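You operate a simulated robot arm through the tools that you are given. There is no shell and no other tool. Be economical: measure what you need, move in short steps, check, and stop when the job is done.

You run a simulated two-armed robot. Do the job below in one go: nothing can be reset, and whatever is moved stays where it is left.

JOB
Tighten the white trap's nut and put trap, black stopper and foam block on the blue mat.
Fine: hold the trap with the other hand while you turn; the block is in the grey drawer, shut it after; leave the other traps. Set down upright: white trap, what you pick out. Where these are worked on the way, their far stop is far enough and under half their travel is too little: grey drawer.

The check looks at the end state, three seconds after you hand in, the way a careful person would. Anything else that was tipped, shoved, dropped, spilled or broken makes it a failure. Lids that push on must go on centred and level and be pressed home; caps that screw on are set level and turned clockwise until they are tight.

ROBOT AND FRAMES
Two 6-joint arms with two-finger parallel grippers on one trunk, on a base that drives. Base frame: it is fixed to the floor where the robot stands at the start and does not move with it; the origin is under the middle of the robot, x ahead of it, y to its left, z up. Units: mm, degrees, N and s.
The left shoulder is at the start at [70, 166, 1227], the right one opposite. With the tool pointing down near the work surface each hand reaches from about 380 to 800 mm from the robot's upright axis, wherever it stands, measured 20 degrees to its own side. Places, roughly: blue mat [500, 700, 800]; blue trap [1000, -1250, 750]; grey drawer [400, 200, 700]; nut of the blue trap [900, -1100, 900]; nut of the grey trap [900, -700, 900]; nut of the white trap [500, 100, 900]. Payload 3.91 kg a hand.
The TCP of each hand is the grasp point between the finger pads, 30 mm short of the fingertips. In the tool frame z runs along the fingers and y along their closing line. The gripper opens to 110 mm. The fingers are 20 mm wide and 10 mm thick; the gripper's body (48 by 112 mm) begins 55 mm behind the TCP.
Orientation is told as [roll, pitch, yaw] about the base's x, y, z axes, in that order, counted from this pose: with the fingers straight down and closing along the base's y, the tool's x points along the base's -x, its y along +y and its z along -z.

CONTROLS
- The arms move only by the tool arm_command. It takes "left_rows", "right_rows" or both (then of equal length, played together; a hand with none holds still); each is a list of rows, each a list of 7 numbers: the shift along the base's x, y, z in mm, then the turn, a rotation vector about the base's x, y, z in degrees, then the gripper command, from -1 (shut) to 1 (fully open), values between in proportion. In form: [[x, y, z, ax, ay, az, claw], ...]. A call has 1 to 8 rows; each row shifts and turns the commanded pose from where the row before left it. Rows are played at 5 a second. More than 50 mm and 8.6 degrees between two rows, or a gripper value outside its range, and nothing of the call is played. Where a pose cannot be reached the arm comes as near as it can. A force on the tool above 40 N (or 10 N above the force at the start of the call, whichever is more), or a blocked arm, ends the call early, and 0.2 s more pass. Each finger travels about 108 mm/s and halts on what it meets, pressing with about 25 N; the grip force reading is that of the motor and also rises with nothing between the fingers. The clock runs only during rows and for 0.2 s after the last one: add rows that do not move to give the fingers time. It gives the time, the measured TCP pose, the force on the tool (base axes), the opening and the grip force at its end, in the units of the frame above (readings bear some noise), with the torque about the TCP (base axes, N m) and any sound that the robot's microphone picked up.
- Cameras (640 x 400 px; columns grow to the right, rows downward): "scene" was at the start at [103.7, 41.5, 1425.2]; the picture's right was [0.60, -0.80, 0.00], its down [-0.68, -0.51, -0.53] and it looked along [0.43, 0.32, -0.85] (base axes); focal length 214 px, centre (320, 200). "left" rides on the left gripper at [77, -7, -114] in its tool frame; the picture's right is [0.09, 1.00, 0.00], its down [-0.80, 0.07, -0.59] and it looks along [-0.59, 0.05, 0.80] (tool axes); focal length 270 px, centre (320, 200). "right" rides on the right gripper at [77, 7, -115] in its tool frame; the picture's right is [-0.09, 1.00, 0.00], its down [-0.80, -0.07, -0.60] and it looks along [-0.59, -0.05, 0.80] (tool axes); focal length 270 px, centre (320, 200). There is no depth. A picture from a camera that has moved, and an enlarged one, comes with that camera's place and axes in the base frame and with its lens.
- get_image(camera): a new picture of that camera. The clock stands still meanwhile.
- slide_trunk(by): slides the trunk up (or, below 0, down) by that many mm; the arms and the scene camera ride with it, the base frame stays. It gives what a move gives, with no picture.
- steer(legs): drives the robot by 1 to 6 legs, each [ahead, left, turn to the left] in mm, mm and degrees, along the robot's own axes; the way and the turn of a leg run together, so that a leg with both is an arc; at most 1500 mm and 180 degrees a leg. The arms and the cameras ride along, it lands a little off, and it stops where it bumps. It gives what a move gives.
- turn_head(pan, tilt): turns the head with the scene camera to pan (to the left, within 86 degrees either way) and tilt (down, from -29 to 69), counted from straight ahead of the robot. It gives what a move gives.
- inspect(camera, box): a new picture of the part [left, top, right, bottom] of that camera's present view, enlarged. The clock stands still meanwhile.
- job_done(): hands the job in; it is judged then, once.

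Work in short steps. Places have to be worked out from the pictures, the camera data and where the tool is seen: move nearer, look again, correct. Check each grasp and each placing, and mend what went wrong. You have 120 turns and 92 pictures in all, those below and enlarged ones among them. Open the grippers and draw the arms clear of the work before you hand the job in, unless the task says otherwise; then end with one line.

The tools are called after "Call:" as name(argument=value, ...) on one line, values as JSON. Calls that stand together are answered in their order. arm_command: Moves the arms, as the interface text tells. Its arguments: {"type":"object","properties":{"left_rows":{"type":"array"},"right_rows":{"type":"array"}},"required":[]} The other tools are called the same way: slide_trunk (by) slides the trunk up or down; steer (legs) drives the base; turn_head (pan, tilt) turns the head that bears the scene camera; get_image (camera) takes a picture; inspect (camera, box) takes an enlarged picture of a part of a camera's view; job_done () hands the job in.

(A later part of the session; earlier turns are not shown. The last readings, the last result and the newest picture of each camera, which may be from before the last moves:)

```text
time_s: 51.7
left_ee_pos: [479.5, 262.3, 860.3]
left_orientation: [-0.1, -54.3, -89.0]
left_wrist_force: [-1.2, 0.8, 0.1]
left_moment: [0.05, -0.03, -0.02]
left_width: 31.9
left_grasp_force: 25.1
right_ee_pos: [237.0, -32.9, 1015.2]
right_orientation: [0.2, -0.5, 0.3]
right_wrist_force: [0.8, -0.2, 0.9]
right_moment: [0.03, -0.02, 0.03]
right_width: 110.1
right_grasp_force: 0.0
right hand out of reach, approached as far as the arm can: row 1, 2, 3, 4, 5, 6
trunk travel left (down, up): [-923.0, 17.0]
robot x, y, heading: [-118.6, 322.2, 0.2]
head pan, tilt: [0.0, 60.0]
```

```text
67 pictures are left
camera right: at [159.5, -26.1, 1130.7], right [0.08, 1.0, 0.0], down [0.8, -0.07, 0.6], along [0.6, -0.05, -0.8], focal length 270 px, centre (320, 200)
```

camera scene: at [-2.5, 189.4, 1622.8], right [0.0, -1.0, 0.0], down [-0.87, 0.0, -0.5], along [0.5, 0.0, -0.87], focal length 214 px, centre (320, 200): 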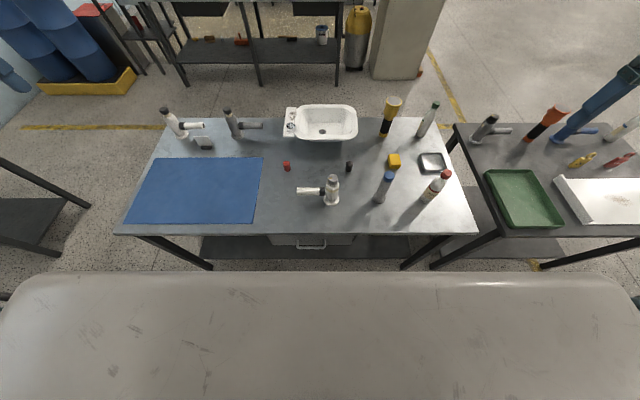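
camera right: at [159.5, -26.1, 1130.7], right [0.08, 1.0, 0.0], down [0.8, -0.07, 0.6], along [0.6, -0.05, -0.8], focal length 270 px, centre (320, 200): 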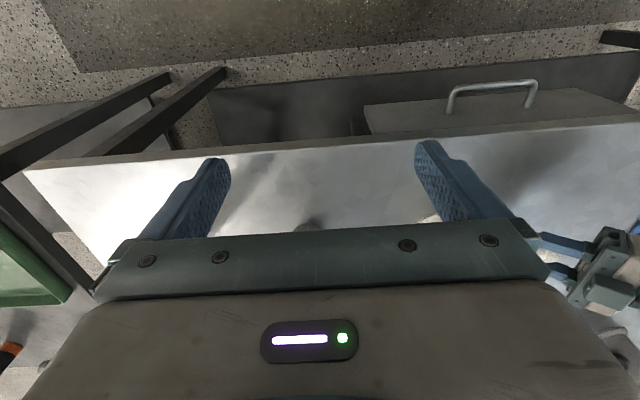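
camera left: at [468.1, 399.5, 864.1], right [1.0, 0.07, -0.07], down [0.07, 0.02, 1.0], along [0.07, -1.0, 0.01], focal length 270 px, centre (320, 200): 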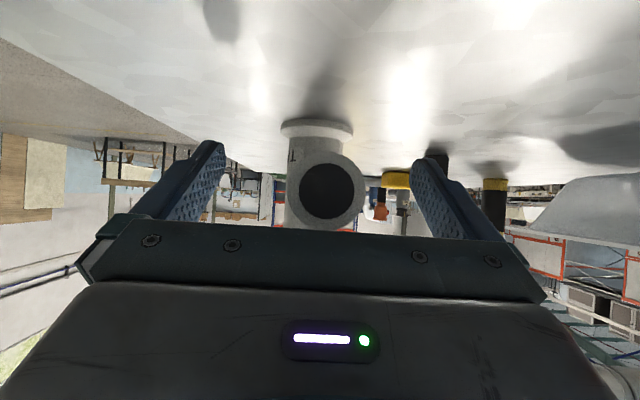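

The left hand got inside by crossing from about (390 ahead, 275 out, −330) relative to its shoulder. I'll mirror that with the right hand: back out to that start point first.

Call:
arm_command(right_rows=[[0, -30, 20, 0, 0, 0, 1], [0, -30, 20, 0, 0, 0, 1], [5, -30, 20, 0, 0, 0, 1], [20, -10, 20, 0, 0, 0, 1], [20, 0, 0, 0, 0, 0, 1], [20, 0, 0, 0, 0, 0, 1], [20, 0, 0, 0, 0, 0, 1], [20, 0, 0, 0, 0, 0, 1]])

Call:
arm_command(right_rows=[[15, 45, 0, 0, 0, 0, 1], [15, 45, 0, 0, 0, 0, 1], [15, 45, 0, 0, 0, 0, 1], [15, 45, 0, 0, 0, 0, 1]])

```text
time_s: 53.5
left_ee_pos: [481.3, 262.0, 859.8]
left_orientation: [0.1, -54.4, -88.9]
left_wrist_force: [-0.2, -0.3, -0.5]
left_moment: [-0.12, -0.01, -0.02]
left_width: 31.4
left_grasp_force: 25.2
right_ee_pos: [345.4, -130.4, 1094.9]
right_orientation: [0.1, -0.4, 0.2]
right_wrist_force: [0.3, 0.9, -0.5]
right_moment: [-0.02, 0.01, 0.0]
right_width: 109.8
right_grasp_force: 0.1
trunk travel left (down, up): [-923.0, 17.0]
robot x, y, heading: [-118.1, 321.0, -0.1]
head pan, tilt: [0.0, 60.0]
```

```text
time_s: 54.5
left_ee_pos: [481.5, 262.1, 860.3]
left_orientation: [0.0, -54.3, -88.9]
left_wrist_force: [-1.1, -1.1, 1.8]
left_moment: [-0.34, 0.03, -0.08]
left_width: 31.5
left_grasp_force: 24.6
right_ee_pos: [341.5, -58.6, 1111.3]
right_orientation: [0.1, -0.6, 0.3]
right_wrist_force: [0.8, 1.2, 0.5]
right_moment: [-0.02, 0.01, 0.02]
right_width: 110.1
right_grasp_force: 0.1
right hand out of reach, approached as far as the arm can: row 2, 3, 4
trunk travel left (down, up): [-923.0, 17.0]
robot x, y, heading: [-115.8, 321.0, -0.0]
head pan, tilt: [0.0, 60.0]
```

It's crawling the same way the left did; I'll keep going with the same step.

Call:
arm_command(right_rows=[[15, 45, 0, 0, 0, 0, 1], [15, 45, 0, 0, 0, 0, 1], [15, 45, 0, 0, 0, 0, 1], [10, 45, 0, 0, 0, 0, 1]])

```text
time_s: 55.5
left_ee_pos: [480.0, 260.8, 859.6]
left_orientation: [0.1, -54.2, -89.0]
left_wrist_force: [-0.5, -0.5, 0.2]
left_moment: [0.08, 0.05, 0.0]
left_width: 31.6
left_grasp_force: 24.9
right_ee_pos: [316.9, -41.0, 1133.9]
right_orientation: [0.2, -0.5, 0.2]
right_wrist_force: [0.4, 1.0, -0.3]
right_moment: [-0.02, 0.01, 0.01]
right_width: 110.1
right_grasp_force: 0.1
right hand out of reach, approached as far as the arm can: row 1, 2, 3, 4
trunk travel left (down, up): [-923.0, 17.0]
robot x, y, heading: [-114.5, 321.6, -0.2]
head pan, tilt: [0.0, 60.0]
```

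The right arm may be in a different elbow posture than the left. I'll look with the head at both arms.

Call:
turn_head(pan=-45, tilt=40)

Call:
get_image(camera="scene")

Call:
turn_head(pan=40, tilt=45)

Call:
get_image(camera="scene")

```text
time_s: 56.6
left_ee_pos: [480.5, 262.4, 860.6]
left_orientation: [0.1, -54.4, -89.0]
left_wrist_force: [-0.6, -0.5, -0.1]
left_moment: [0.05, 0.0, 0.01]
left_width: 31.4
left_grasp_force: 25.0
right_ee_pos: [316.6, -40.8, 1132.6]
right_orientation: [0.2, -0.5, 0.2]
right_wrist_force: [-1.0, -0.3, 0.7]
right_moment: [-0.02, -0.01, -0.01]
right_width: 110.2
right_grasp_force: 0.1
trunk travel left (down, up): [-923.0, 17.0]
robot x, y, heading: [-115.6, 319.3, 0.1]
head pan, tilt: [-45.0, 40.0]
```

```text
66 pictures are left
camera scene: at [-7.4, 259.9, 1649.3], right [-0.71, -0.71, 0.0], down [-0.45, 0.45, -0.77], along [0.54, -0.54, -0.64], focal length 214 px, centre (320, 200)
```

scene: 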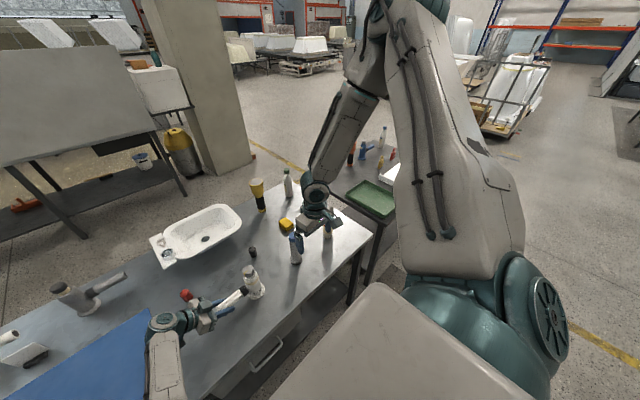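

```text
time_s: 58.2
left_ee_pos: [479.6, 261.0, 860.0]
left_orientation: [0.0, -54.3, -89.1]
left_wrist_force: [0.3, -0.2, -0.3]
left_moment: [0.03, 0.02, 0.01]
left_width: 31.7
left_grasp_force: 24.8
right_ee_pos: [317.8, -42.0, 1133.0]
right_orientation: [0.2, -0.5, 0.3]
right_wrist_force: [-0.2, 0.2, -0.3]
right_moment: [-0.01, -0.05, 0.0]
right_width: 110.0
right_grasp_force: 0.0
trunk travel left (down, up): [-923.0, 17.0]
robot x, y, heading: [-112.2, 320.7, 0.3]
head pan, tilt: [40.0, 45.0]
```

```text
65 pictures are left
camera scene: at [-5.1, 372.1, 1642.1], right [0.64, -0.77, 0.0], down [-0.54, -0.45, -0.71], along [0.54, 0.45, -0.71], focal length 214 px, centre (320, 200)
```

scene: 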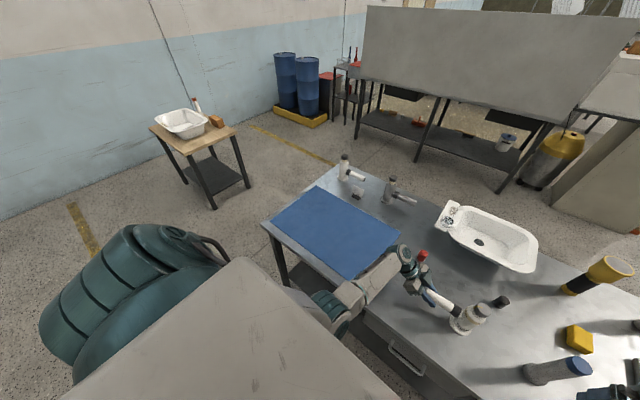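

The right arm is elbow-up while the left has its elbow low, which explains the different limits. I'll retract the right hand in front of the table and down toward its original hanging pose, then bring it back up the other way.

Call:
arm_command(right_rows=[[-27, -12, -32, 0, 0, 0, 1], [-27, -12, -32, 0, 0, 0, 1], [-27, -12, -32, 0, 0, 0, 1], [-27, -12, -32, 0, 0, 0, 1], [-27, -12, -32, 0, 0, 0, 1], [-10, 0, -40, 0, 0, 0, 1], [-10, 0, -40, 0, 0, 0, 1], [-10, 0, -40, 0, 0, 0, 1]])

Call:
arm_command(right_rows=[[-15, 0, -45, 0, 0, 0, 1], [-15, 0, -45, 0, 0, 0, 1], [-15, 0, -45, 0, 0, 0, 1], [-15, 0, -45, 0, 0, 0, 1], [-15, 0, -45, 0, 0, 0, 1], [-15, 0, -45, 0, 0, 0, 1], [-15, 0, -45, 0, 0, 0, 1], [-15, 0, -45, 0, 0, 0, 1]])

```text
time_s: 60.0
left_ee_pos: [478.4, 261.2, 861.1]
left_orientation: [0.2, -54.1, -89.1]
left_wrist_force: [-0.5, 0.4, 0.2]
left_moment: [0.16, 0.01, 0.01]
left_width: 31.3
left_grasp_force: 25.0
right_ee_pos: [128.6, -152.9, 946.0]
right_orientation: [0.2, -0.6, 0.3]
right_wrist_force: [-1.3, -0.1, 0.2]
right_moment: [0.01, -0.03, 0.0]
right_width: 109.9
right_grasp_force: 0.1
right hand out of reach, approached as far as the arm can: row 5, 6, 7, 8
trunk travel left (down, up): [-923.0, 17.0]
robot x, y, heading: [-117.3, 316.9, -0.3]
head pan, tilt: [40.0, 45.0]
```

```text
time_s: 61.8
left_ee_pos: [480.9, 261.1, 860.0]
left_orientation: [0.0, -54.3, -89.0]
left_wrist_force: [0.1, 2.2, 2.0]
left_moment: [-0.07, -0.02, 0.01]
left_width: 31.7
left_grasp_force: 24.3
right_ee_pos: [9.5, -164.2, 620.1]
right_orientation: [0.1, -0.6, 0.3]
right_wrist_force: [-0.1, -0.4, -0.4]
right_moment: [0.01, 0.01, -0.01]
right_width: 110.0
right_grasp_force: 0.1
right hand out of reach, approached as far as the arm can: row 1
trunk travel left (down, up): [-923.0, 17.0]
robot x, y, heading: [-119.7, 320.7, -0.2]
head pan, tilt: [40.0, 45.0]
```

It moved cleanly; it is now well below. I'll finish at the original hanging pose, then retrace the first raise (which kept the arm inward).

Call:
arm_command(right_rows=[[-5, 30, -25, 0, 0, 0, 1], [-5, 30, -25, 0, 0, 0, 1], [-5, 30, -25, 0, 0, 0, 1], [-5, 30, -25, 0, 0, 0, 1], [-5, 28, -25, 0, 0, 0, 1], [-2, 28, -20, 0, 0, 0, 1]])

Call:
arm_command(right_rows=[[20, 2, 44, 0, 0, 0, 1], [20, 2, 44, 0, 0, 0, 1], [20, 2, 44, 0, 0, 0, 1], [20, 2, 44, 0, 0, 0, 1], [20, 2, 44, 0, 0, 0, 1], [20, 2, 44, 0, 0, 0, 1], [20, 2, 44, 0, 0, 0, 1], [20, 2, 44, 0, 0, 0, 1]])

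Call:
turn_head(pan=-45, tilt=50)

Call:
get_image(camera="scene")

```text
time_s: 63.2
left_ee_pos: [481.5, 261.5, 858.8]
left_orientation: [0.0, -54.3, -89.1]
left_wrist_force: [-0.2, -1.3, -0.4]
left_moment: [-0.03, 0.03, -0.06]
left_width: 31.5
left_grasp_force: 24.9
right_ee_pos: [-19.0, 11.6, 475.3]
right_orientation: [0.2, -0.4, 0.3]
right_wrist_force: [-0.2, -0.1, -0.5]
right_moment: [0.0, -0.04, 0.03]
right_width: 109.9
right_grasp_force: 0.0
trunk travel left (down, up): [-923.0, 17.0]
robot x, y, heading: [-117.9, 322.8, -0.0]
head pan, tilt: [40.0, 45.0]
```

```text
time_s: 65.0
left_ee_pos: [480.8, 261.8, 860.8]
left_orientation: [0.0, -54.4, -88.9]
left_wrist_force: [0.6, -0.6, 0.7]
left_moment: [0.03, 0.0, 0.02]
left_width: 31.5
left_grasp_force: 24.5
right_ee_pos: [140.3, 31.1, 824.7]
right_orientation: [0.1, -0.4, 0.1]
right_wrist_force: [-0.2, 0.1, -0.5]
right_moment: [-0.02, 0.0, -0.03]
right_width: 110.1
right_grasp_force: 0.0
trunk travel left (down, up): [-923.0, 17.0]
robot x, y, heading: [-117.8, 319.4, -0.2]
head pan, tilt: [40.0, 45.0]
```

```text
time_s: 66.6
left_ee_pos: [480.8, 261.3, 861.2]
left_orientation: [0.2, -54.3, -88.9]
left_wrist_force: [-0.7, -0.3, -0.9]
left_moment: [0.02, 0.0, -0.05]
left_width: 31.5
left_grasp_force: 25.0
right_ee_pos: [141.0, 29.7, 823.9]
right_orientation: [0.1, -0.5, 0.3]
right_wrist_force: [-0.3, -0.1, 0.5]
right_moment: [0.01, 0.03, 0.03]
right_width: 110.0
right_grasp_force: 0.1
trunk travel left (down, up): [-923.0, 17.0]
robot x, y, heading: [-116.8, 317.2, 0.0]
head pan, tilt: [-45.0, 50.0]
```

```text
64 pictures are left
camera scene: at [-13.2, 265.5, 1635.2], right [-0.71, -0.71, 0.0], down [-0.54, 0.54, -0.64], along [0.45, -0.45, -0.77], focal length 214 px, centre (320, 200)
```

scene: 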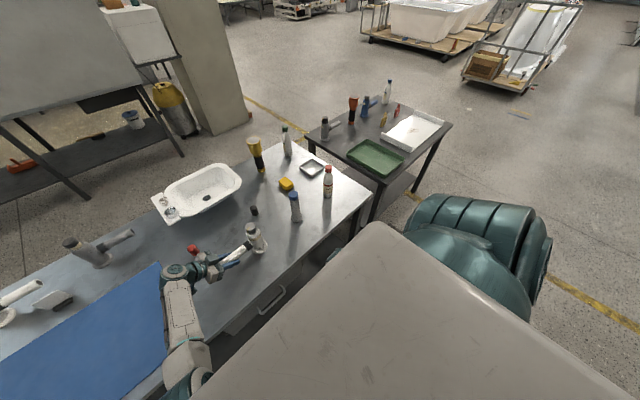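

Now the right elbow is low like the left. I'll raise it to nut height before the table edge, then advance.

Call:
arm_command(right_rows=[[15, 5, 33, 0, 0, 0, 1], [15, 5, 33, 0, 0, 0, 1], [15, 5, 33, 0, 0, 0, 1], [15, 5, 33, 0, 0, 0, 1], [35, 10, 0, 0, 0, 0, 1], [35, 15, 0, 0, 0, 0, 1], [35, 20, 0, 0, 0, 0, 1], [35, 20, 0, 0, 0, 0, 1]])

Call:
get_image(camera="right")

```text
time_s: 68.4
left_ee_pos: [482.0, 262.1, 860.6]
left_orientation: [0.0, -54.4, -89.0]
left_wrist_force: [0.1, -0.8, 1.1]
left_moment: [-0.13, -0.05, 0.0]
left_width: 31.7
left_grasp_force: 25.1
right_ee_pos: [339.4, 118.3, 958.3]
right_orientation: [0.0, -0.5, 0.2]
right_wrist_force: [-0.2, 0.8, 0.8]
right_moment: [-0.03, 0.02, 0.02]
right_width: 110.0
right_grasp_force: 0.1
trunk travel left (down, up): [-923.0, 17.0]
robot x, y, heading: [-120.6, 323.2, -0.0]
head pan, tilt: [-45.0, 50.0]
```

```text
63 pictures are left
camera right: at [261.7, 123.0, 1073.1], right [0.08, 1.0, 0.0], down [0.8, -0.07, 0.6], along [0.6, -0.05, -0.8], focal length 270 px, centre (320, 200)
```

right: 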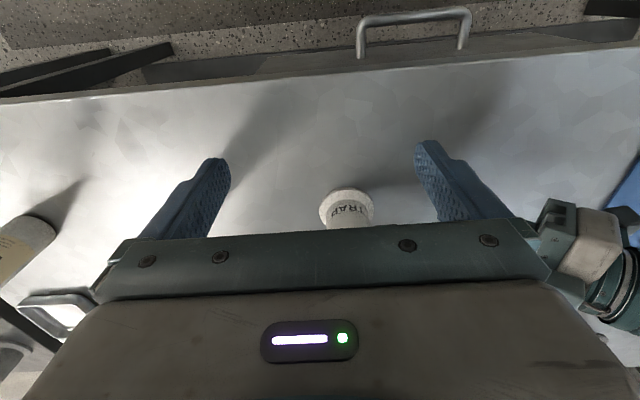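

The trap base reads at ≈(471,139) and the nut at (474,141). I'll advance at z≈972 with the fingers straddling the nut.

Call:
arm_command(right_rows=[[27, 4.6, 2.8, 0, 0, 0, 1], [27, 4.6, 2.8, 0, 0, 0, 1], [27, 4.6, 2.8, 0, 0, 0, 1], [27, 4.6, 2.8, 0, 0, 0, 1], [26, 4.6, 2.8, 0, 0, 0, 1], [0, 0, 0, 0, 0, 0, 1]])

Call:
turn_head(pan=-20, tilt=58)

Call:
get_image(camera="scene")

Call:
get_image(camera="right")

```text
time_s: 69.8
left_ee_pos: [478.9, 260.9, 860.2]
left_orientation: [0.1, -54.3, -89.0]
left_wrist_force: [0.2, -0.3, 0.0]
left_moment: [0.0, -0.02, 0.09]
left_width: 31.5
left_grasp_force: 25.4
right_ee_pos: [474.9, 135.8, 971.6]
right_orientation: [0.2, -0.5, 0.2]
right_wrist_force: [0.4, -0.6, 0.6]
right_moment: [0.0, 0.05, 0.01]
right_width: 109.9
right_grasp_force: 0.1
trunk travel left (down, up): [-923.0, 17.0]
robot x, y, heading: [-117.8, 319.7, 0.2]
head pan, tilt: [-45.0, 50.0]
```

```text
time_s: 70.7
left_ee_pos: [480.9, 261.6, 860.9]
left_orientation: [0.1, -54.3, -88.9]
left_wrist_force: [-0.5, -0.8, -0.7]
left_moment: [-0.04, 0.01, -0.05]
left_width: 31.7
left_grasp_force: 25.4
right_ee_pos: [474.6, 136.7, 972.5]
right_orientation: [0.2, -0.5, 0.2]
right_wrist_force: [0.1, 0.0, 0.5]
right_moment: [-0.01, 0.02, 0.0]
right_width: 109.9
right_grasp_force: 0.1
trunk travel left (down, up): [-923.0, 17.0]
robot x, y, heading: [-114.4, 318.7, 0.1]
head pan, tilt: [-20.0, 58.0]
```

```text
62 pictures are left
camera scene: at [-3.0, 296.4, 1625.0], right [-0.34, -0.94, 0.0], down [-0.8, 0.29, -0.53], along [0.5, -0.18, -0.85], focal length 214 px, centre (320, 200)
```

scene: 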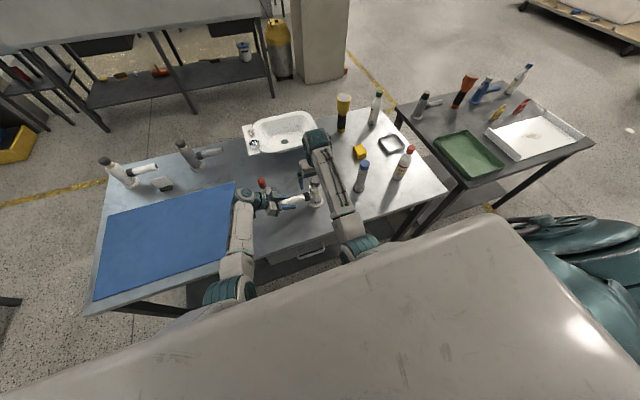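

```text
61 pictures are left
camera right: at [396.5, 141.7, 1086.7], right [0.08, 1.0, 0.0], down [0.8, -0.07, 0.6], along [0.6, -0.05, -0.8], focal length 270 px, centre (320, 200)
```

right: 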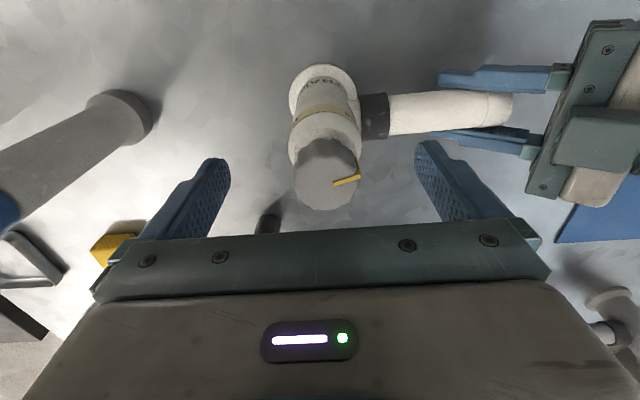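

The nut's centre reads ≈(470,138). I'll nudge there and close the right gripper on the nut.

Call:
arm_command(right_rows=[[-4, 1, 0, 0, 0, 0, 1], [0, 0, 0, 0, 0, 0, -1], [0, 0, 0, 0, 0, 0, -1], [0, 0, 0, 0, 0, 0, -1], [0, 0, 0, 0, 0, 0, -1]])

Call:
get_image(camera="right")

```text
time_s: 71.9
left_ee_pos: [480.3, 260.1, 861.1]
left_orientation: [0.0, -54.4, -88.9]
left_wrist_force: [0.0, -11.5, -0.7]
left_moment: [0.71, 0.05, -0.01]
left_width: 31.9
left_grasp_force: 25.0
right_ee_pos: [470.6, 137.0, 971.6]
right_orientation: [0.2, -0.5, 0.3]
right_wrist_force: [0.9, 12.0, 1.2]
right_moment: [0.52, -0.02, 0.12]
right_width: 36.0
right_grasp_force: 24.5
trunk travel left (down, up): [-923.0, 17.0]
robot x, y, heading: [-117.6, 317.7, 0.1]
head pan, tilt: [-20.0, 58.0]
```

```text
60 pictures are left
camera right: at [392.2, 142.8, 1086.8], right [0.08, 1.0, 0.0], down [0.8, -0.07, 0.6], along [0.6, -0.05, -0.8], focal length 270 px, centre (320, 200)
```

right: 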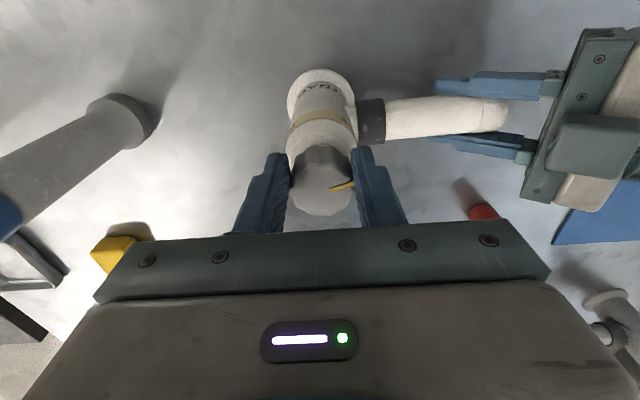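

A firm grip at 36 mm with a 12 N lateral preload; I'll ease that by +1.5 mm in y and turn clockwise 56°.

Call:
arm_command(right_rows=[[0, 1.5, 0, 0, 0, 0, -1], [0, 0, 0, 0, 0, -8, -1], [0, 0, 0, 0, 0, -8, -1], [0, 0, 0, 0, 0, -8, -1], [0, 0, 0, 0, 0, -8, -1], [0, 0, 0, 0, 0, -8, -1], [0, 0, 0, 0, 0, -8, -1], [0, 0, 0, 0, 0, -8, -1]])

Call:
get_image(camera="right")

```text
time_s: 73.7
left_ee_pos: [479.6, 261.3, 860.2]
left_orientation: [0.1, -54.2, -89.0]
left_wrist_force: [3.0, 2.8, 1.7]
left_moment: [-0.22, 0.03, 0.46]
left_width: 32.4
left_grasp_force: 24.9
right_ee_pos: [471.2, 139.6, 972.9]
right_orientation: [0.1, -0.6, -55.9]
right_wrist_force: [-3.6, -1.1, 3.6]
right_moment: [0.02, 0.0, 0.02]
right_width: 0.0
right_grasp_force: 25.4
trunk travel left (down, up): [-923.0, 17.0]
robot x, y, heading: [-113.9, 321.2, 0.1]
head pan, tilt: [-20.0, 58.0]
```

```text
59 pictures are left
camera right: at [431.7, 206.3, 1087.1], right [0.87, 0.48, 0.0], down [0.39, -0.7, 0.6], along [0.29, -0.53, -0.8], focal length 270 px, centre (320, 200)
```

right: 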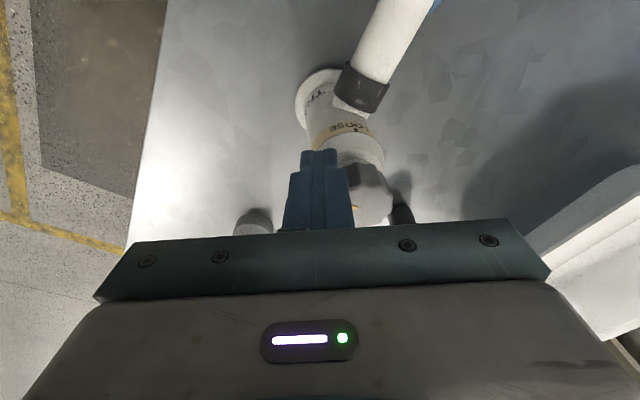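

The fingers slipped off the nut. I need to see how the trap stands now.

Call:
inspect(camera="scene", box=[250, 150, 378, 230])

Call:
get_image(camera="left")

```text
5.00 times, centred on (314, 190) of scene
camera zoom: at [-4.1, 297.0, 1625.0], right [-0.34, -0.94, 0.0], down [-0.8, 0.29, -0.53], along [0.5, -0.18, -0.85], focal length 1072 px, centre (350, 250)
```

zoom: 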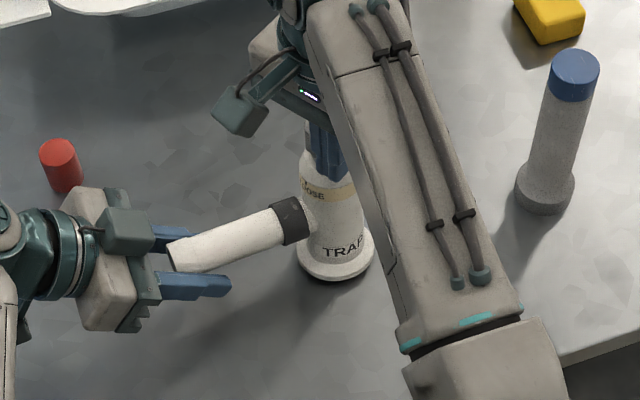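

```text
57 pictures are left
camera left: at [469.0, 400.2, 864.1], right [1.0, 0.07, -0.07], down [0.07, 0.01, 1.0], along [0.07, -1.0, 0.01], focal length 270 px, centre (320, 200)
```

left: 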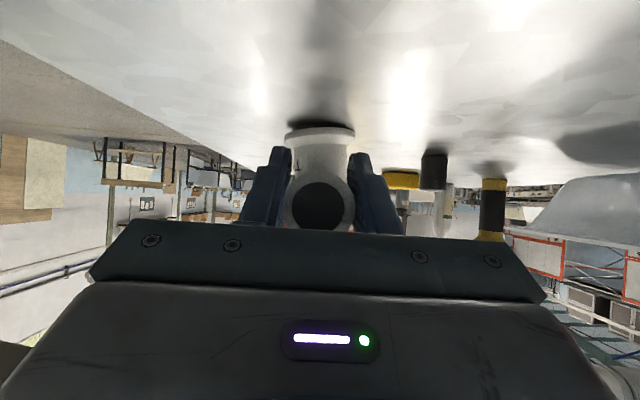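

The trap still stands upright, shifted only a few mm. I'll lift the right hand straight up off it, open, yaw back to 0 and look.

Call:
arm_command(right_rows=[[0, 0, 15, 0, 0, 0, -1], [0, 0, 15, 0, 0, 0, -1], [0, 0, 5, 0, 0, 8, 0.2], [0, 0, 0, 0, 0, 8, 1], [0, 0, 0, 0, 0, 8, 1], [0, 0, 0, 0, 0, 8, 1], [0, 0, 0, 0, 0, 8, 1], [0, 0, 0, 0, 0, 8, 1]])

Call:
arm_command(right_rows=[[0, 0, 0, 0, 0, 8, 1], [0, 0, 0, 0, 0, 0, 1]])

Call:
get_image(camera="right")

```text
time_s: 75.5
left_ee_pos: [479.8, 262.0, 860.8]
left_orientation: [0.0, -54.3, -88.9]
left_wrist_force: [-0.4, -0.4, -2.5]
left_moment: [0.2, 0.0, 0.01]
left_width: 30.9
left_grasp_force: 24.8
right_ee_pos: [471.1, 139.5, 1007.3]
right_orientation: [0.0, -0.5, -7.6]
right_wrist_force: [0.6, 0.2, 0.0]
right_moment: [0.01, -0.02, 0.02]
right_width: 109.8
right_grasp_force: 0.1
trunk travel left (down, up): [-923.0, 17.0]
robot x, y, heading: [-115.9, 318.1, -0.1]
head pan, tilt: [-20.0, 58.0]
```

```text
time_s: 76.1
left_ee_pos: [480.8, 261.9, 860.4]
left_orientation: [0.0, -54.3, -89.0]
left_wrist_force: [-0.4, 0.2, -1.2]
left_moment: [0.18, 0.0, 0.0]
left_width: 31.3
left_grasp_force: 25.3
right_ee_pos: [471.2, 138.8, 1008.0]
right_orientation: [0.1, -0.5, 0.4]
right_wrist_force: [-0.3, 0.2, -0.4]
right_moment: [0.01, 0.04, -0.01]
right_width: 110.0
right_grasp_force: 0.0
trunk travel left (down, up): [-923.0, 17.0]
robot x, y, heading: [-117.0, 322.7, -0.1]
head pan, tilt: [-20.0, 58.0]
```

```text
56 pictures are left
camera right: at [392.5, 144.0, 1122.3], right [0.08, 1.0, 0.0], down [0.8, -0.07, 0.6], along [0.6, -0.05, -0.8], focal length 270 px, centre (320, 200)
```

right: 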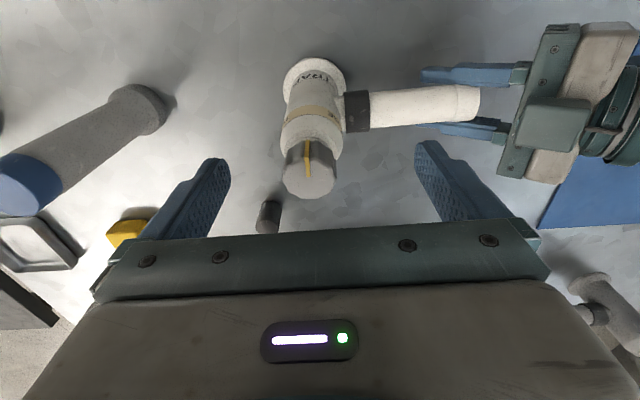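

The nut's mark now points toward −x (the robot). I'll zoom in to read it against the LOOSE/TIGHT labels.

Call:
inspect(camera="right", box=[250, 50, 378, 210])

Call:
inspect(camera="scene", box=[290, 165, 338, 215])

```text
2.50 times, centred on (314, 130) of right
camera zoom: at [392.5, 144.0, 1122.3], right [0.08, 1.0, 0.0], down [0.8, -0.07, 0.6], along [0.6, -0.05, -0.8], focal length 676 px, centre (335, 375)
```

zoom: 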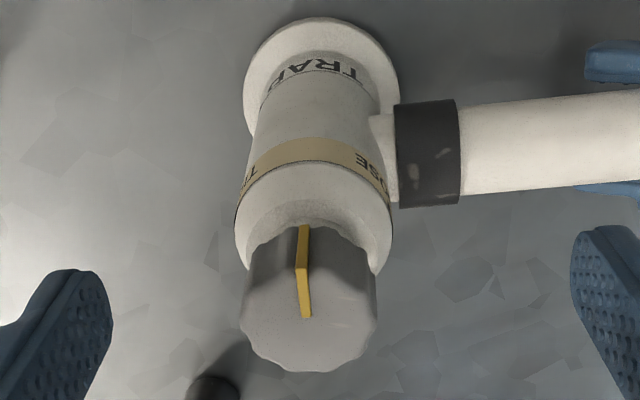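

```text
8.00 times, centred on (314, 190) of scene
camera zoom: at [-2.6, 296.3, 1625.0], right [-0.34, -0.94, 0.0], down [-0.8, 0.29, -0.53], along [0.5, -0.18, -0.85], focal length 1716 px, centre (368, 280)
```

zoom: 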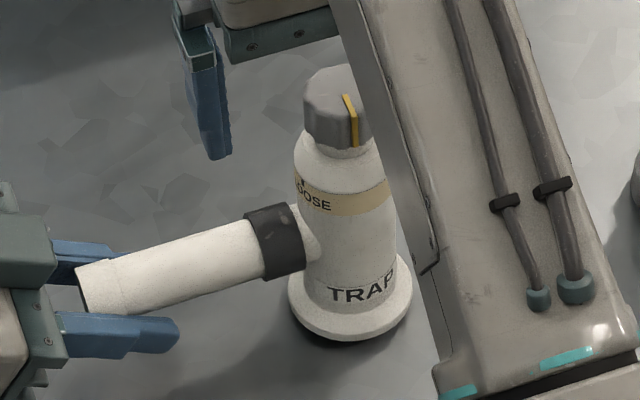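

The nut slipped because I gripped it off-centre; the trap has leaned a few degrees about its pipe. I'll open the left fingers slightly so it settles flat, then re-grip.

Call:
arm_command(left_rows=[[0, 0, 0, 0, 0, 0, -0.15], [0, 0, 0, 0, 0, 0, -0.15], [0, 0, 0, 0, 0, 0, -0.15], [0, 0, 0, 0, 0, 0, -1], [0, 0, 0, 0, 0, 0, -1], [0, 0, 0, 0, 0, 0, -1]])

Call:
inspect(camera="scene", box=[290, 165, 338, 215])

Call:
inspect(camera="right", box=[250, 50, 378, 210])

```text
time_s: 77.5
left_ee_pos: [480.2, 261.7, 861.5]
left_orientation: [0.1, -54.3, -89.1]
left_wrist_force: [0.4, 0.9, 0.3]
left_moment: [-0.06, 0.05, -0.04]
left_width: 31.2
left_grasp_force: 25.4
right_ee_pos: [470.3, 138.9, 1007.7]
right_orientation: [0.1, -0.5, 0.4]
right_wrist_force: [0.7, 0.6, 0.2]
right_moment: [0.01, 0.02, -0.02]
right_width: 110.2
right_grasp_force: 0.1
trunk travel left (down, up): [-923.0, 17.0]
robot x, y, heading: [-112.4, 316.2, -0.0]
head pan, tilt: [-20.0, 58.0]
```

```text
8.00 times, centred on (314, 190) of scene
camera zoom: at [-2.9, 296.4, 1625.0], right [-0.34, -0.94, 0.0], down [-0.8, 0.29, -0.53], along [0.5, -0.18, -0.85], focal length 1716 px, centre (368, 280)
```

zoom: 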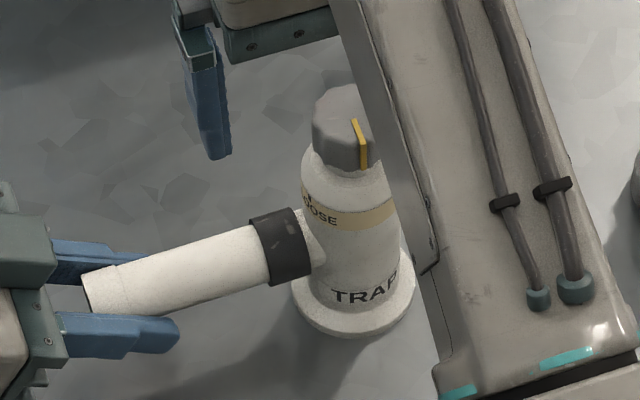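

```text
2.50 times, centred on (314, 130) of right
camera zoom: at [392.3, 144.2, 1122.4], right [0.08, 1.0, 0.0], down [0.8, -0.07, 0.6], along [0.6, -0.05, -0.8], focal length 676 px, centre (335, 375)
```

zoom: 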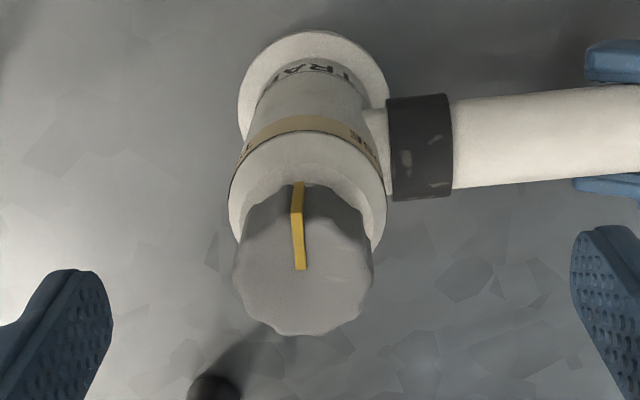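

It's settled upright and the grip is renewed. Relative to the gripper, the nut centre is at (479.5,130). I'll move there, lower to z≈968 and close.

Call:
arm_command(right_rows=[[9, -9, 0, 0, 0, 0, 1], [0, 0, -20, 0, 0, 0, 1], [0, 0, -20, 0, 0, 0, 1], [0, 0, 0, 0, 0, 0, 1]])

Call:
get_image(camera="right")

```text
time_s: 78.5
left_ee_pos: [479.3, 261.7, 860.3]
left_orientation: [0.0, -54.4, -89.1]
left_wrist_force: [0.5, 0.0, 0.5]
left_moment: [-0.08, -0.04, -0.03]
left_width: 31.4
left_grasp_force: 24.9
right_ee_pos: [480.0, 129.1, 968.0]
right_orientation: [0.2, -0.5, 0.2]
right_wrist_force: [-1.0, -1.0, 0.2]
right_moment: [0.01, 0.0, 0.02]
right_width: 110.2
right_grasp_force: 0.1
trunk travel left (down, up): [-923.0, 17.0]
robot x, y, heading: [-118.3, 325.0, -0.1]
head pan, tilt: [-20.0, 58.0]
```

```text
51 pictures are left
camera right: at [401.8, 134.5, 1082.6], right [0.08, 1.0, 0.0], down [0.8, -0.07, 0.6], along [0.6, -0.05, -0.8], focal length 270 px, centre (320, 200)
```

right: 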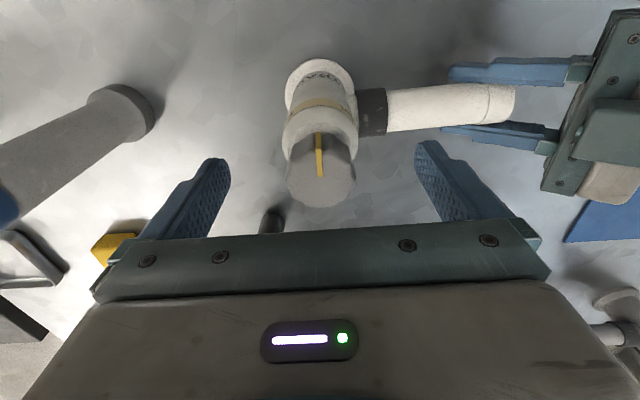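

The nut is now centred between the fingers (321,180 as predicted). Closing and making a first 40° turn.

Call:
arm_command(right_rows=[[0, 0, 0, 0, 0, 0, -1], [0, 0, 0, 0, 0, 0, -1], [0, 0, 0, 0, 0, 0, -1], [0, 0, 0, 0, 0, -8, -1], [0, 0, 0, 0, 0, -8, -1], [0, 0, 0, 0, 0, -8, -1], [0, 0, 0, 0, 0, -8, -1], [0, 0, 0, 0, 0, -8, -1]])

Call:
get_image(camera="right")

```text
time_s: 80.3
left_ee_pos: [480.6, 260.6, 861.2]
left_orientation: [0.1, -54.4, -89.0]
left_wrist_force: [-3.6, -4.0, 2.1]
left_moment: [0.27, -0.12, -0.38]
left_width: 31.7
left_grasp_force: 24.8
right_ee_pos: [479.6, 131.1, 968.4]
right_orientation: [0.2, -0.5, -39.8]
right_wrist_force: [4.2, 4.4, 1.1]
right_moment: [-0.19, -0.26, -0.02]
right_width: 36.6
right_grasp_force: 25.2
trunk travel left (down, up): [-923.0, 17.0]
robot x, y, heading: [-112.2, 317.7, 0.0]
head pan, tilt: [-20.0, 58.0]
```

```text
50 pictures are left
camera right: at [423.7, 184.5, 1082.8], right [0.71, 0.71, 0.0], down [0.56, -0.57, 0.6], along [0.43, -0.42, -0.8], focal length 270 px, centre (320, 200)
```

right: 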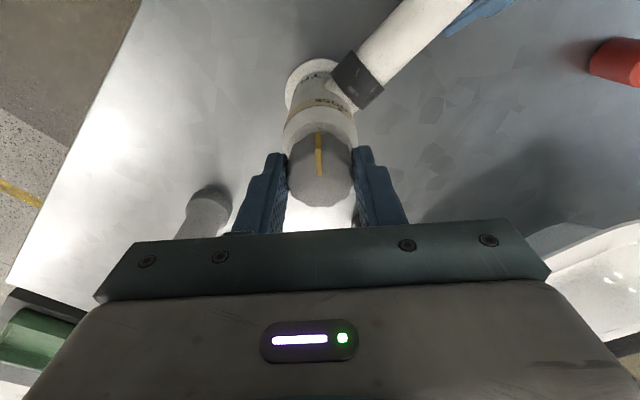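

The nut is turning with the gripper. I'll continue clockwise another 64°.

Call:
arm_command(right_rows=[[0, 0, 0, 0, 0, -8, -1], [0, 0, 0, 0, 0, -8, -1], [0, 0, 0, 0, 0, -8, -1], [0, 0, 0, 0, 0, -8, -1], [0, 0, 0, 0, 0, -8, -1], [0, 0, 0, 0, 0, -8, -1], [0, 0, 0, 0, 0, -8, -1], [0, 0, 0, 0, 0, -8, -1]])

```text
time_s: 82.1
left_ee_pos: [480.5, 262.5, 860.2]
left_orientation: [0.2, -54.2, -89.1]
left_wrist_force: [-0.7, 2.2, 2.5]
left_moment: [-0.22, -0.08, -0.54]
left_width: 31.9
left_grasp_force: 25.2
right_ee_pos: [479.8, 130.1, 967.3]
right_orientation: [0.1, -0.5, -103.9]
right_wrist_force: [2.0, 0.3, 0.6]
right_moment: [-0.17, -0.03, 0.42]
right_width: 36.3
right_grasp_force: 24.8
trunk travel left (down, up): [-923.0, 17.0]
robot x, y, heading: [-115.7, 320.9, -0.2]
head pan, tilt: [-20.0, 58.0]
```

Torque is rising slightly (0.42 N·m). Continuing another 64°.

Call:
arm_command(right_rows=[[0, 0, 0, 0, 0, -8, -1], [0, 0, 0, 0, 0, -8, -1], [0, 0, 0, 0, 0, -8, -1], [0, 0, 0, 0, 0, -8, -1], [0, 0, 0, 0, 0, -8, -1], [0, 0, 0, 0, 0, -8, -1], [0, 0, 0, 0, 0, -8, -1], [0, 0, 0, 0, 0, -8, -1]])

Call:
get_image(camera="right")

```text
time_s: 83.9
left_ee_pos: [481.0, 261.4, 860.6]
left_orientation: [-0.1, -54.3, -89.0]
left_wrist_force: [-1.9, 2.5, -0.2]
left_moment: [-0.06, -0.1, -0.49]
left_width: 31.8
left_grasp_force: 24.9
right_ee_pos: [480.2, 129.1, 968.1]
right_orientation: [0.1, -0.5, -167.9]
right_wrist_force: [1.3, -1.8, 0.8]
right_moment: [-0.04, -0.04, 0.27]
right_width: 36.6
right_grasp_force: 24.6
trunk travel left (down, up): [-923.0, 17.0]
robot x, y, heading: [-116.7, 320.0, 0.1]
head pan, tilt: [-20.0, 58.0]
```

```text
49 pictures are left
camera right: at [557.4, 138.5, 1082.4], right [0.12, -0.99, 0.0], down [-0.79, -0.1, 0.6], along [-0.6, -0.08, -0.8], focal length 270 px, centre (320, 200)
```

right: 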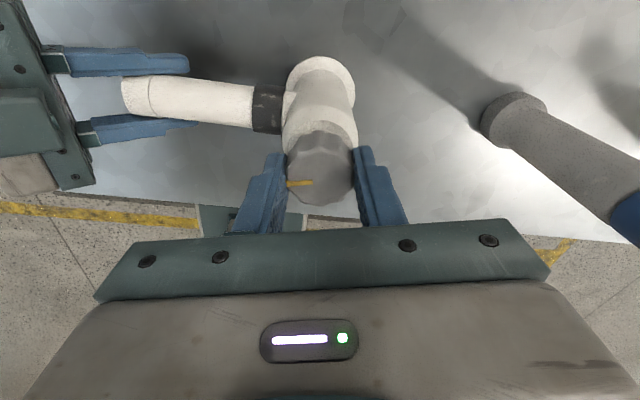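

The mark has stopped at the LOOSE tick (az ≈95°): it moved freely clockwise from 180° and then slipped against a hard stop. That suggests the tight end lies the other way round from here. I'll turn the other way in part and check where the mark goes and the torque.

Call:
arm_command(right_rows=[[0, 0, 0, 0, 0, 8, -1], [0, 0, 0, 0, 0, 8, -1], [0, 0, 0, 0, 0, 8, -1], [0, 0, 0, 0, 0, 8, -1], [0, 0, 0, 0, 0, 8, -1], [0, 0, 0, 0, 0, 8, -1], [0, 0, 0, 0, 0, 8, -1], [0, 0, 0, 0, 0, 8, -1]])

Call:
get_image(camera="right")

```text
time_s: 85.7
left_ee_pos: [480.6, 261.3, 860.8]
left_orientation: [0.1, -54.3, -89.0]
left_wrist_force: [-2.2, -0.7, -1.4]
left_moment: [0.11, 0.05, -0.23]
left_width: 32.0
left_grasp_force: 25.6
right_ee_pos: [479.6, 128.3, 967.8]
right_orientation: [0.2, -0.5, -103.6]
right_wrist_force: [1.7, -0.6, 5.5]
right_moment: [0.17, 0.01, 0.01]
right_width: 36.5
right_grasp_force: 25.0
trunk travel left (down, up): [-923.0, 17.0]
robot x, y, heading: [-117.1, 319.0, -0.1]
head pan, tilt: [-20.0, 58.0]
```

```text
48 pictures are left
camera right: at [504.0, 203.2, 1082.4], right [0.95, -0.32, 0.0], down [-0.26, -0.76, 0.6], along [-0.19, -0.57, -0.8], focal length 270 px, centre (320, 200)
```

right: 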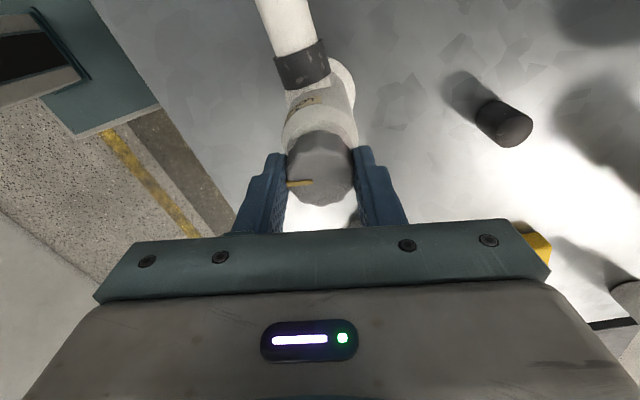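

It turns freely this way (mark now at az ≈161°, torque ≈0), consistent with the range running from LOOSE through the front to TIGHT. Continuing and watching for a stop at the TIGHT tick.

Call:
arm_command(right_rows=[[0, 0, 0, 0, 0, 8, -1], [0, 0, 0, 0, 0, 8, -1], [0, 0, 0, 0, 0, 8, -1], [0, 0, 0, 0, 0, 8, -1], [0, 0, 0, 0, 0, 8, -1], [0, 0, 0, 0, 0, 8, -1], [0, 0, 0, 0, 0, 0, -1]])

Call:
get_image(camera="right")

```text
time_s: 87.3
left_ee_pos: [479.8, 262.2, 860.2]
left_orientation: [0.1, -54.3, -89.0]
left_wrist_force: [-1.7, 0.1, -0.1]
left_moment: [-0.1, 0.02, -0.22]
left_width: 31.8
left_grasp_force: 25.1
right_ee_pos: [480.2, 129.3, 967.0]
right_orientation: [0.2, -0.5, -55.6]
right_wrist_force: [0.6, -0.3, 3.2]
right_moment: [0.06, 0.03, 0.0]
right_width: 36.2
right_grasp_force: 24.9
trunk travel left (down, up): [-923.0, 17.0]
robot x, y, heading: [-112.6, 318.3, -0.2]
head pan, tilt: [-20.0, 58.0]
```

```text
47 pictures are left
camera right: at [440.5, 196.9, 1082.4], right [0.87, 0.49, 0.0], down [0.39, -0.7, 0.6], along [0.3, -0.52, -0.8], focal length 270 px, centre (320, 200)
```

right: 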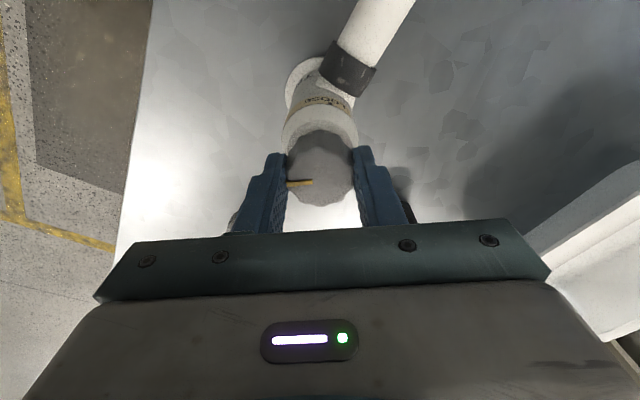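

Still free (mark at az ≈209°). Continuing toward the TIGHT tick.

Call:
arm_command(right_rows=[[0, 0, 0, 0, 0, 8, -1], [0, 0, 0, 0, 0, 8, -1], [0, 0, 0, 0, 0, 8, -1], [0, 0, 0, 0, 0, 8, -1], [0, 0, 0, 0, 0, 8, -1], [0, 0, 0, 0, 0, 8, -1], [0, 0, 0, 0, 0, 7, -1]])

Call:
get_image(camera="right")

```text
time_s: 88.9
left_ee_pos: [480.5, 261.7, 860.5]
left_orientation: [0.1, -54.3, -89.0]
left_wrist_force: [2.3, 3.4, 0.2]
left_moment: [0.07, -0.02, 0.54]
left_width: 31.6
left_grasp_force: 25.3
right_ee_pos: [478.9, 129.2, 969.1]
right_orientation: [0.1, -0.4, -0.6]
right_wrist_force: [-2.1, -4.3, 1.1]
right_moment: [-0.43, 0.29, -0.41]
right_width: 36.7
right_grasp_force: 24.9
trunk travel left (down, up): [-923.0, 17.0]
robot x, y, heading: [-113.4, 320.2, -0.0]
head pan, tilt: [-20.0, 58.0]
```

```text
46 pictures are left
camera right: at [401.3, 136.3, 1082.4], right [0.1, 1.0, 0.0], down [0.8, -0.08, 0.6], along [0.6, -0.06, -0.8], focal length 270 px, centre (320, 200)
```

right: 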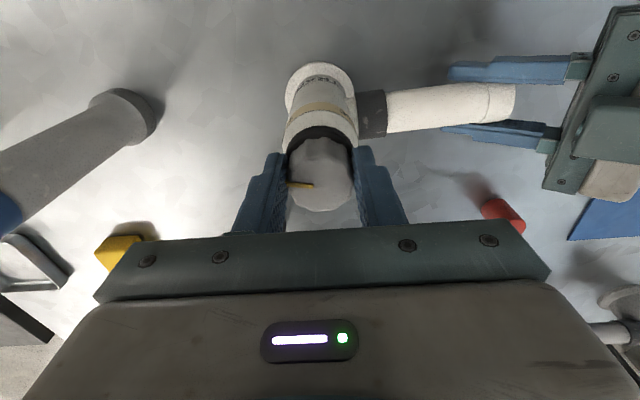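

Torque has risen to 0.41 N·m with the mark near the TIGHT side. A dark ring appears under the nut; I'll zoom to check.

Call:
inspect(camera="right", box=[270, 50, 398, 220])

Call:
inspect(camera="scene", box=[290, 165, 338, 215])

```text
2.35 times, centred on (334, 135) of right
camera zoom: at [401.3, 136.3, 1082.4], right [0.1, 1.0, 0.0], down [0.8, -0.08, 0.6], along [0.6, -0.06, -0.8], focal length 636 px, centre (287, 353)
```

zoom: 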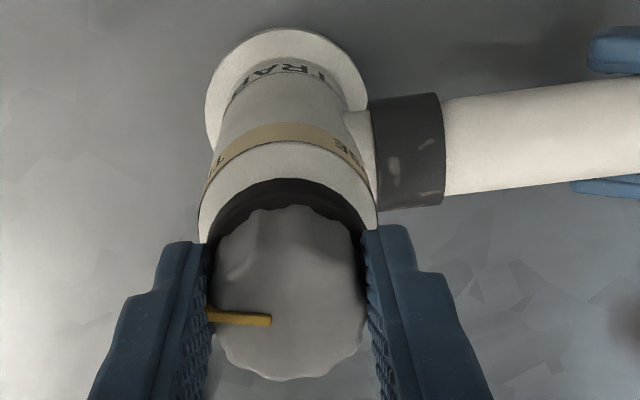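

```text
8.00 times, centred on (314, 190) of scene
camera zoom: at [-3.0, 296.4, 1625.0], right [-0.34, -0.94, 0.0], down [-0.8, 0.29, -0.53], along [0.5, -0.18, -0.85], focal length 1716 px, centre (368, 280)
```

zoom: 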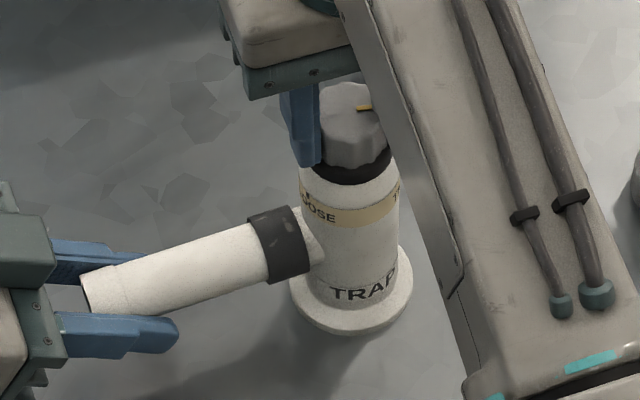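

The mark has come round beside the TIGHT label and a black seal ring is now showing at the shoulder, with resistance building, so this is the tight end. I'll add 16° more to press it firmly to the stop.

Call:
arm_command(right_rows=[[0, 0, 0, 0, 0, 8, -1], [0, 0, 0, 0, 0, 8, -1], [0, 0, 0, 0, 0, 0, -1]])

Call:
inspect(camera="right", box=[270, 50, 398, 220])

```text
time_s: 89.7
left_ee_pos: [480.9, 261.4, 858.5]
left_orientation: [0.1, -54.1, -89.0]
left_wrist_force: [1.1, 12.8, 0.3]
left_moment: [-0.51, -0.09, 0.67]
left_width: 31.5
left_grasp_force: 24.7
right_ee_pos: [480.0, 128.8, 967.0]
right_orientation: [0.0, -0.3, 15.3]
right_wrist_force: [-0.8, -13.4, 0.5]
right_moment: [-0.78, 0.2, -0.55]
right_width: 36.6
right_grasp_force: 25.1
trunk travel left (down, up): [-923.0, 17.0]
robot x, y, heading: [-117.7, 318.9, 0.2]
head pan, tilt: [-20.0, 58.0]
```

```text
2.35 times, centred on (334, 135) of right
camera zoom: at [402.7, 114.1, 1082.6], right [-0.18, 0.98, 0.0], down [0.79, 0.14, 0.6], along [0.59, 0.11, -0.8], focal length 636 px, centre (287, 353)
```

zoom: 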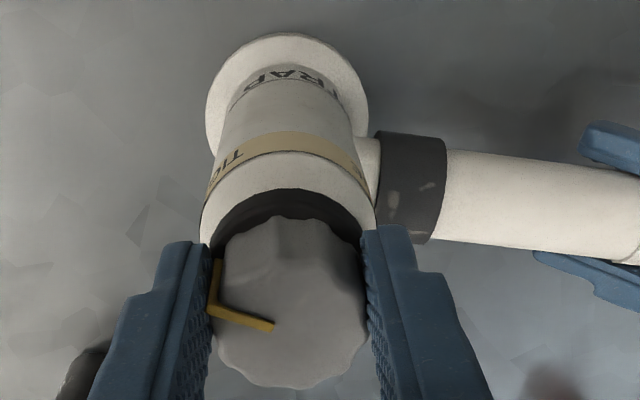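

The stop holds (0.55 N·m, the gripper slipping instead of the nut). I'll release the nut, square the right hand, and re-grip so both hands can lift the trap upright together.

Call:
arm_command(right_rows=[[0, 0, 0, 0, 0, 0, 0], [0, 0, 0, 0, 0, 0, 0], [0, 0, 0, 0, 0, -7, 0], [0, 0, 0, 0, 0, -8, 0], [0, 0, 0, 0, 0, 0, -1], [0, 0, 0, 0, 0, 0, -1], [0, 0, 0, 0, 0, 0, -1]])

Call:
inspect(camera="right", box=[270, 50, 398, 220])

```text
time_s: 91.3
left_ee_pos: [481.0, 261.5, 860.2]
left_orientation: [0.2, -54.3, -89.0]
left_wrist_force: [0.3, -1.7, -0.3]
left_moment: [0.3, 0.07, 0.08]
left_width: 31.5
left_grasp_force: 25.0
right_ee_pos: [479.7, 129.3, 968.2]
right_orientation: [0.1, -0.4, 0.3]
right_wrist_force: [-0.2, 1.1, -0.9]
right_moment: [-0.11, 0.04, 0.0]
right_width: 36.5
right_grasp_force: 25.0
trunk travel left (down, up): [-923.0, 17.0]
robot x, y, heading: [-115.0, 318.2, 0.0]
head pan, tilt: [-20.0, 58.0]
```

```text
2.35 times, centred on (334, 135) of right
camera zoom: at [401.5, 135.3, 1082.2], right [0.08, 1.0, 0.0], down [0.8, -0.07, 0.6], along [0.6, -0.05, -0.8], focal length 636 px, centre (287, 353)
```

zoom: 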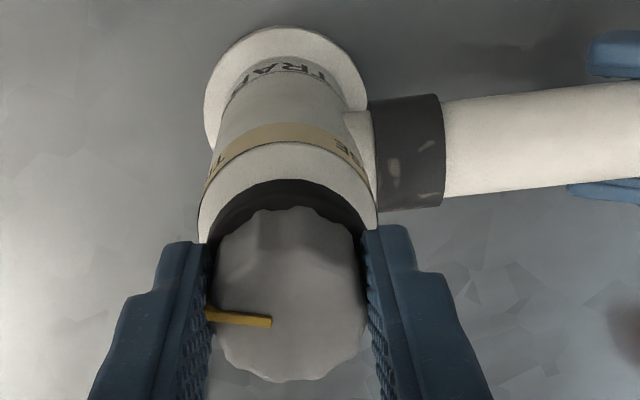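

The mark has stayed at TIGHT, so the nut is tight. Now both hands lift the trap 30 mm together.

Call:
arm_command(left_rows=[[0, 0, 8, 0, 0, 0, -1], [0, 0, 8, 0, 0, 0, -1], [0, 0, 8, 0, 0, 0, -1], [0, 0, 8, 0, 0, 0, -1], [0, 0, 0, 0, 0, 0, -1]], right_rows=[[0, 0, 8, 0, 0, 0, -1], [0, 0, 8, 0, 0, 0, -1], [0, 0, 8, 0, 0, 0, -1], [0, 0, 8, 0, 0, 0, -1], [0, 0, 0, 0, 0, 0, -1]])

Call:
inspect(camera="scene", box=[250, 150, 378, 230])

```text
time_s: 92.5
left_ee_pos: [480.9, 261.6, 892.9]
left_orientation: [0.0, -54.2, -88.9]
left_wrist_force: [3.0, 7.8, -2.2]
left_moment: [-0.32, 0.19, 0.32]
left_width: 31.7
left_grasp_force: 24.6
right_ee_pos: [480.0, 129.3, 999.6]
right_orientation: [0.0, -0.5, 0.2]
right_wrist_force: [-2.2, -7.9, 0.5]
right_moment: [-0.24, 0.11, -0.03]
right_width: 36.3
right_grasp_force: 25.4
trunk travel left (down, up): [-923.0, 17.0]
robot x, y, heading: [-113.8, 318.6, 0.0]
head pan, tilt: [-20.0, 58.0]
```

```text
5.00 times, centred on (314, 190) of scene
camera zoom: at [-2.6, 296.3, 1625.0], right [-0.34, -0.94, 0.0], down [-0.8, 0.29, -0.53], along [0.5, -0.18, -0.85], focal length 1072 px, centre (350, 250)
```

zoom: 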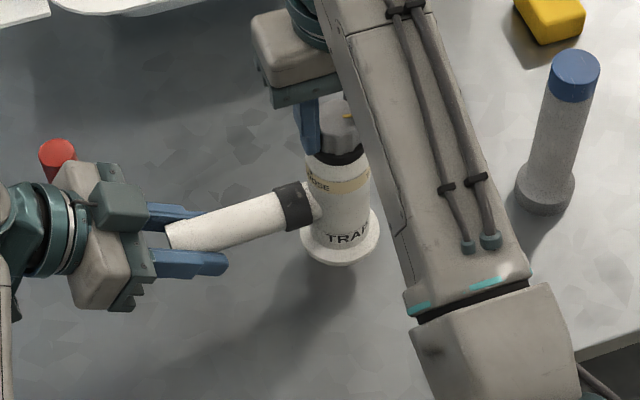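

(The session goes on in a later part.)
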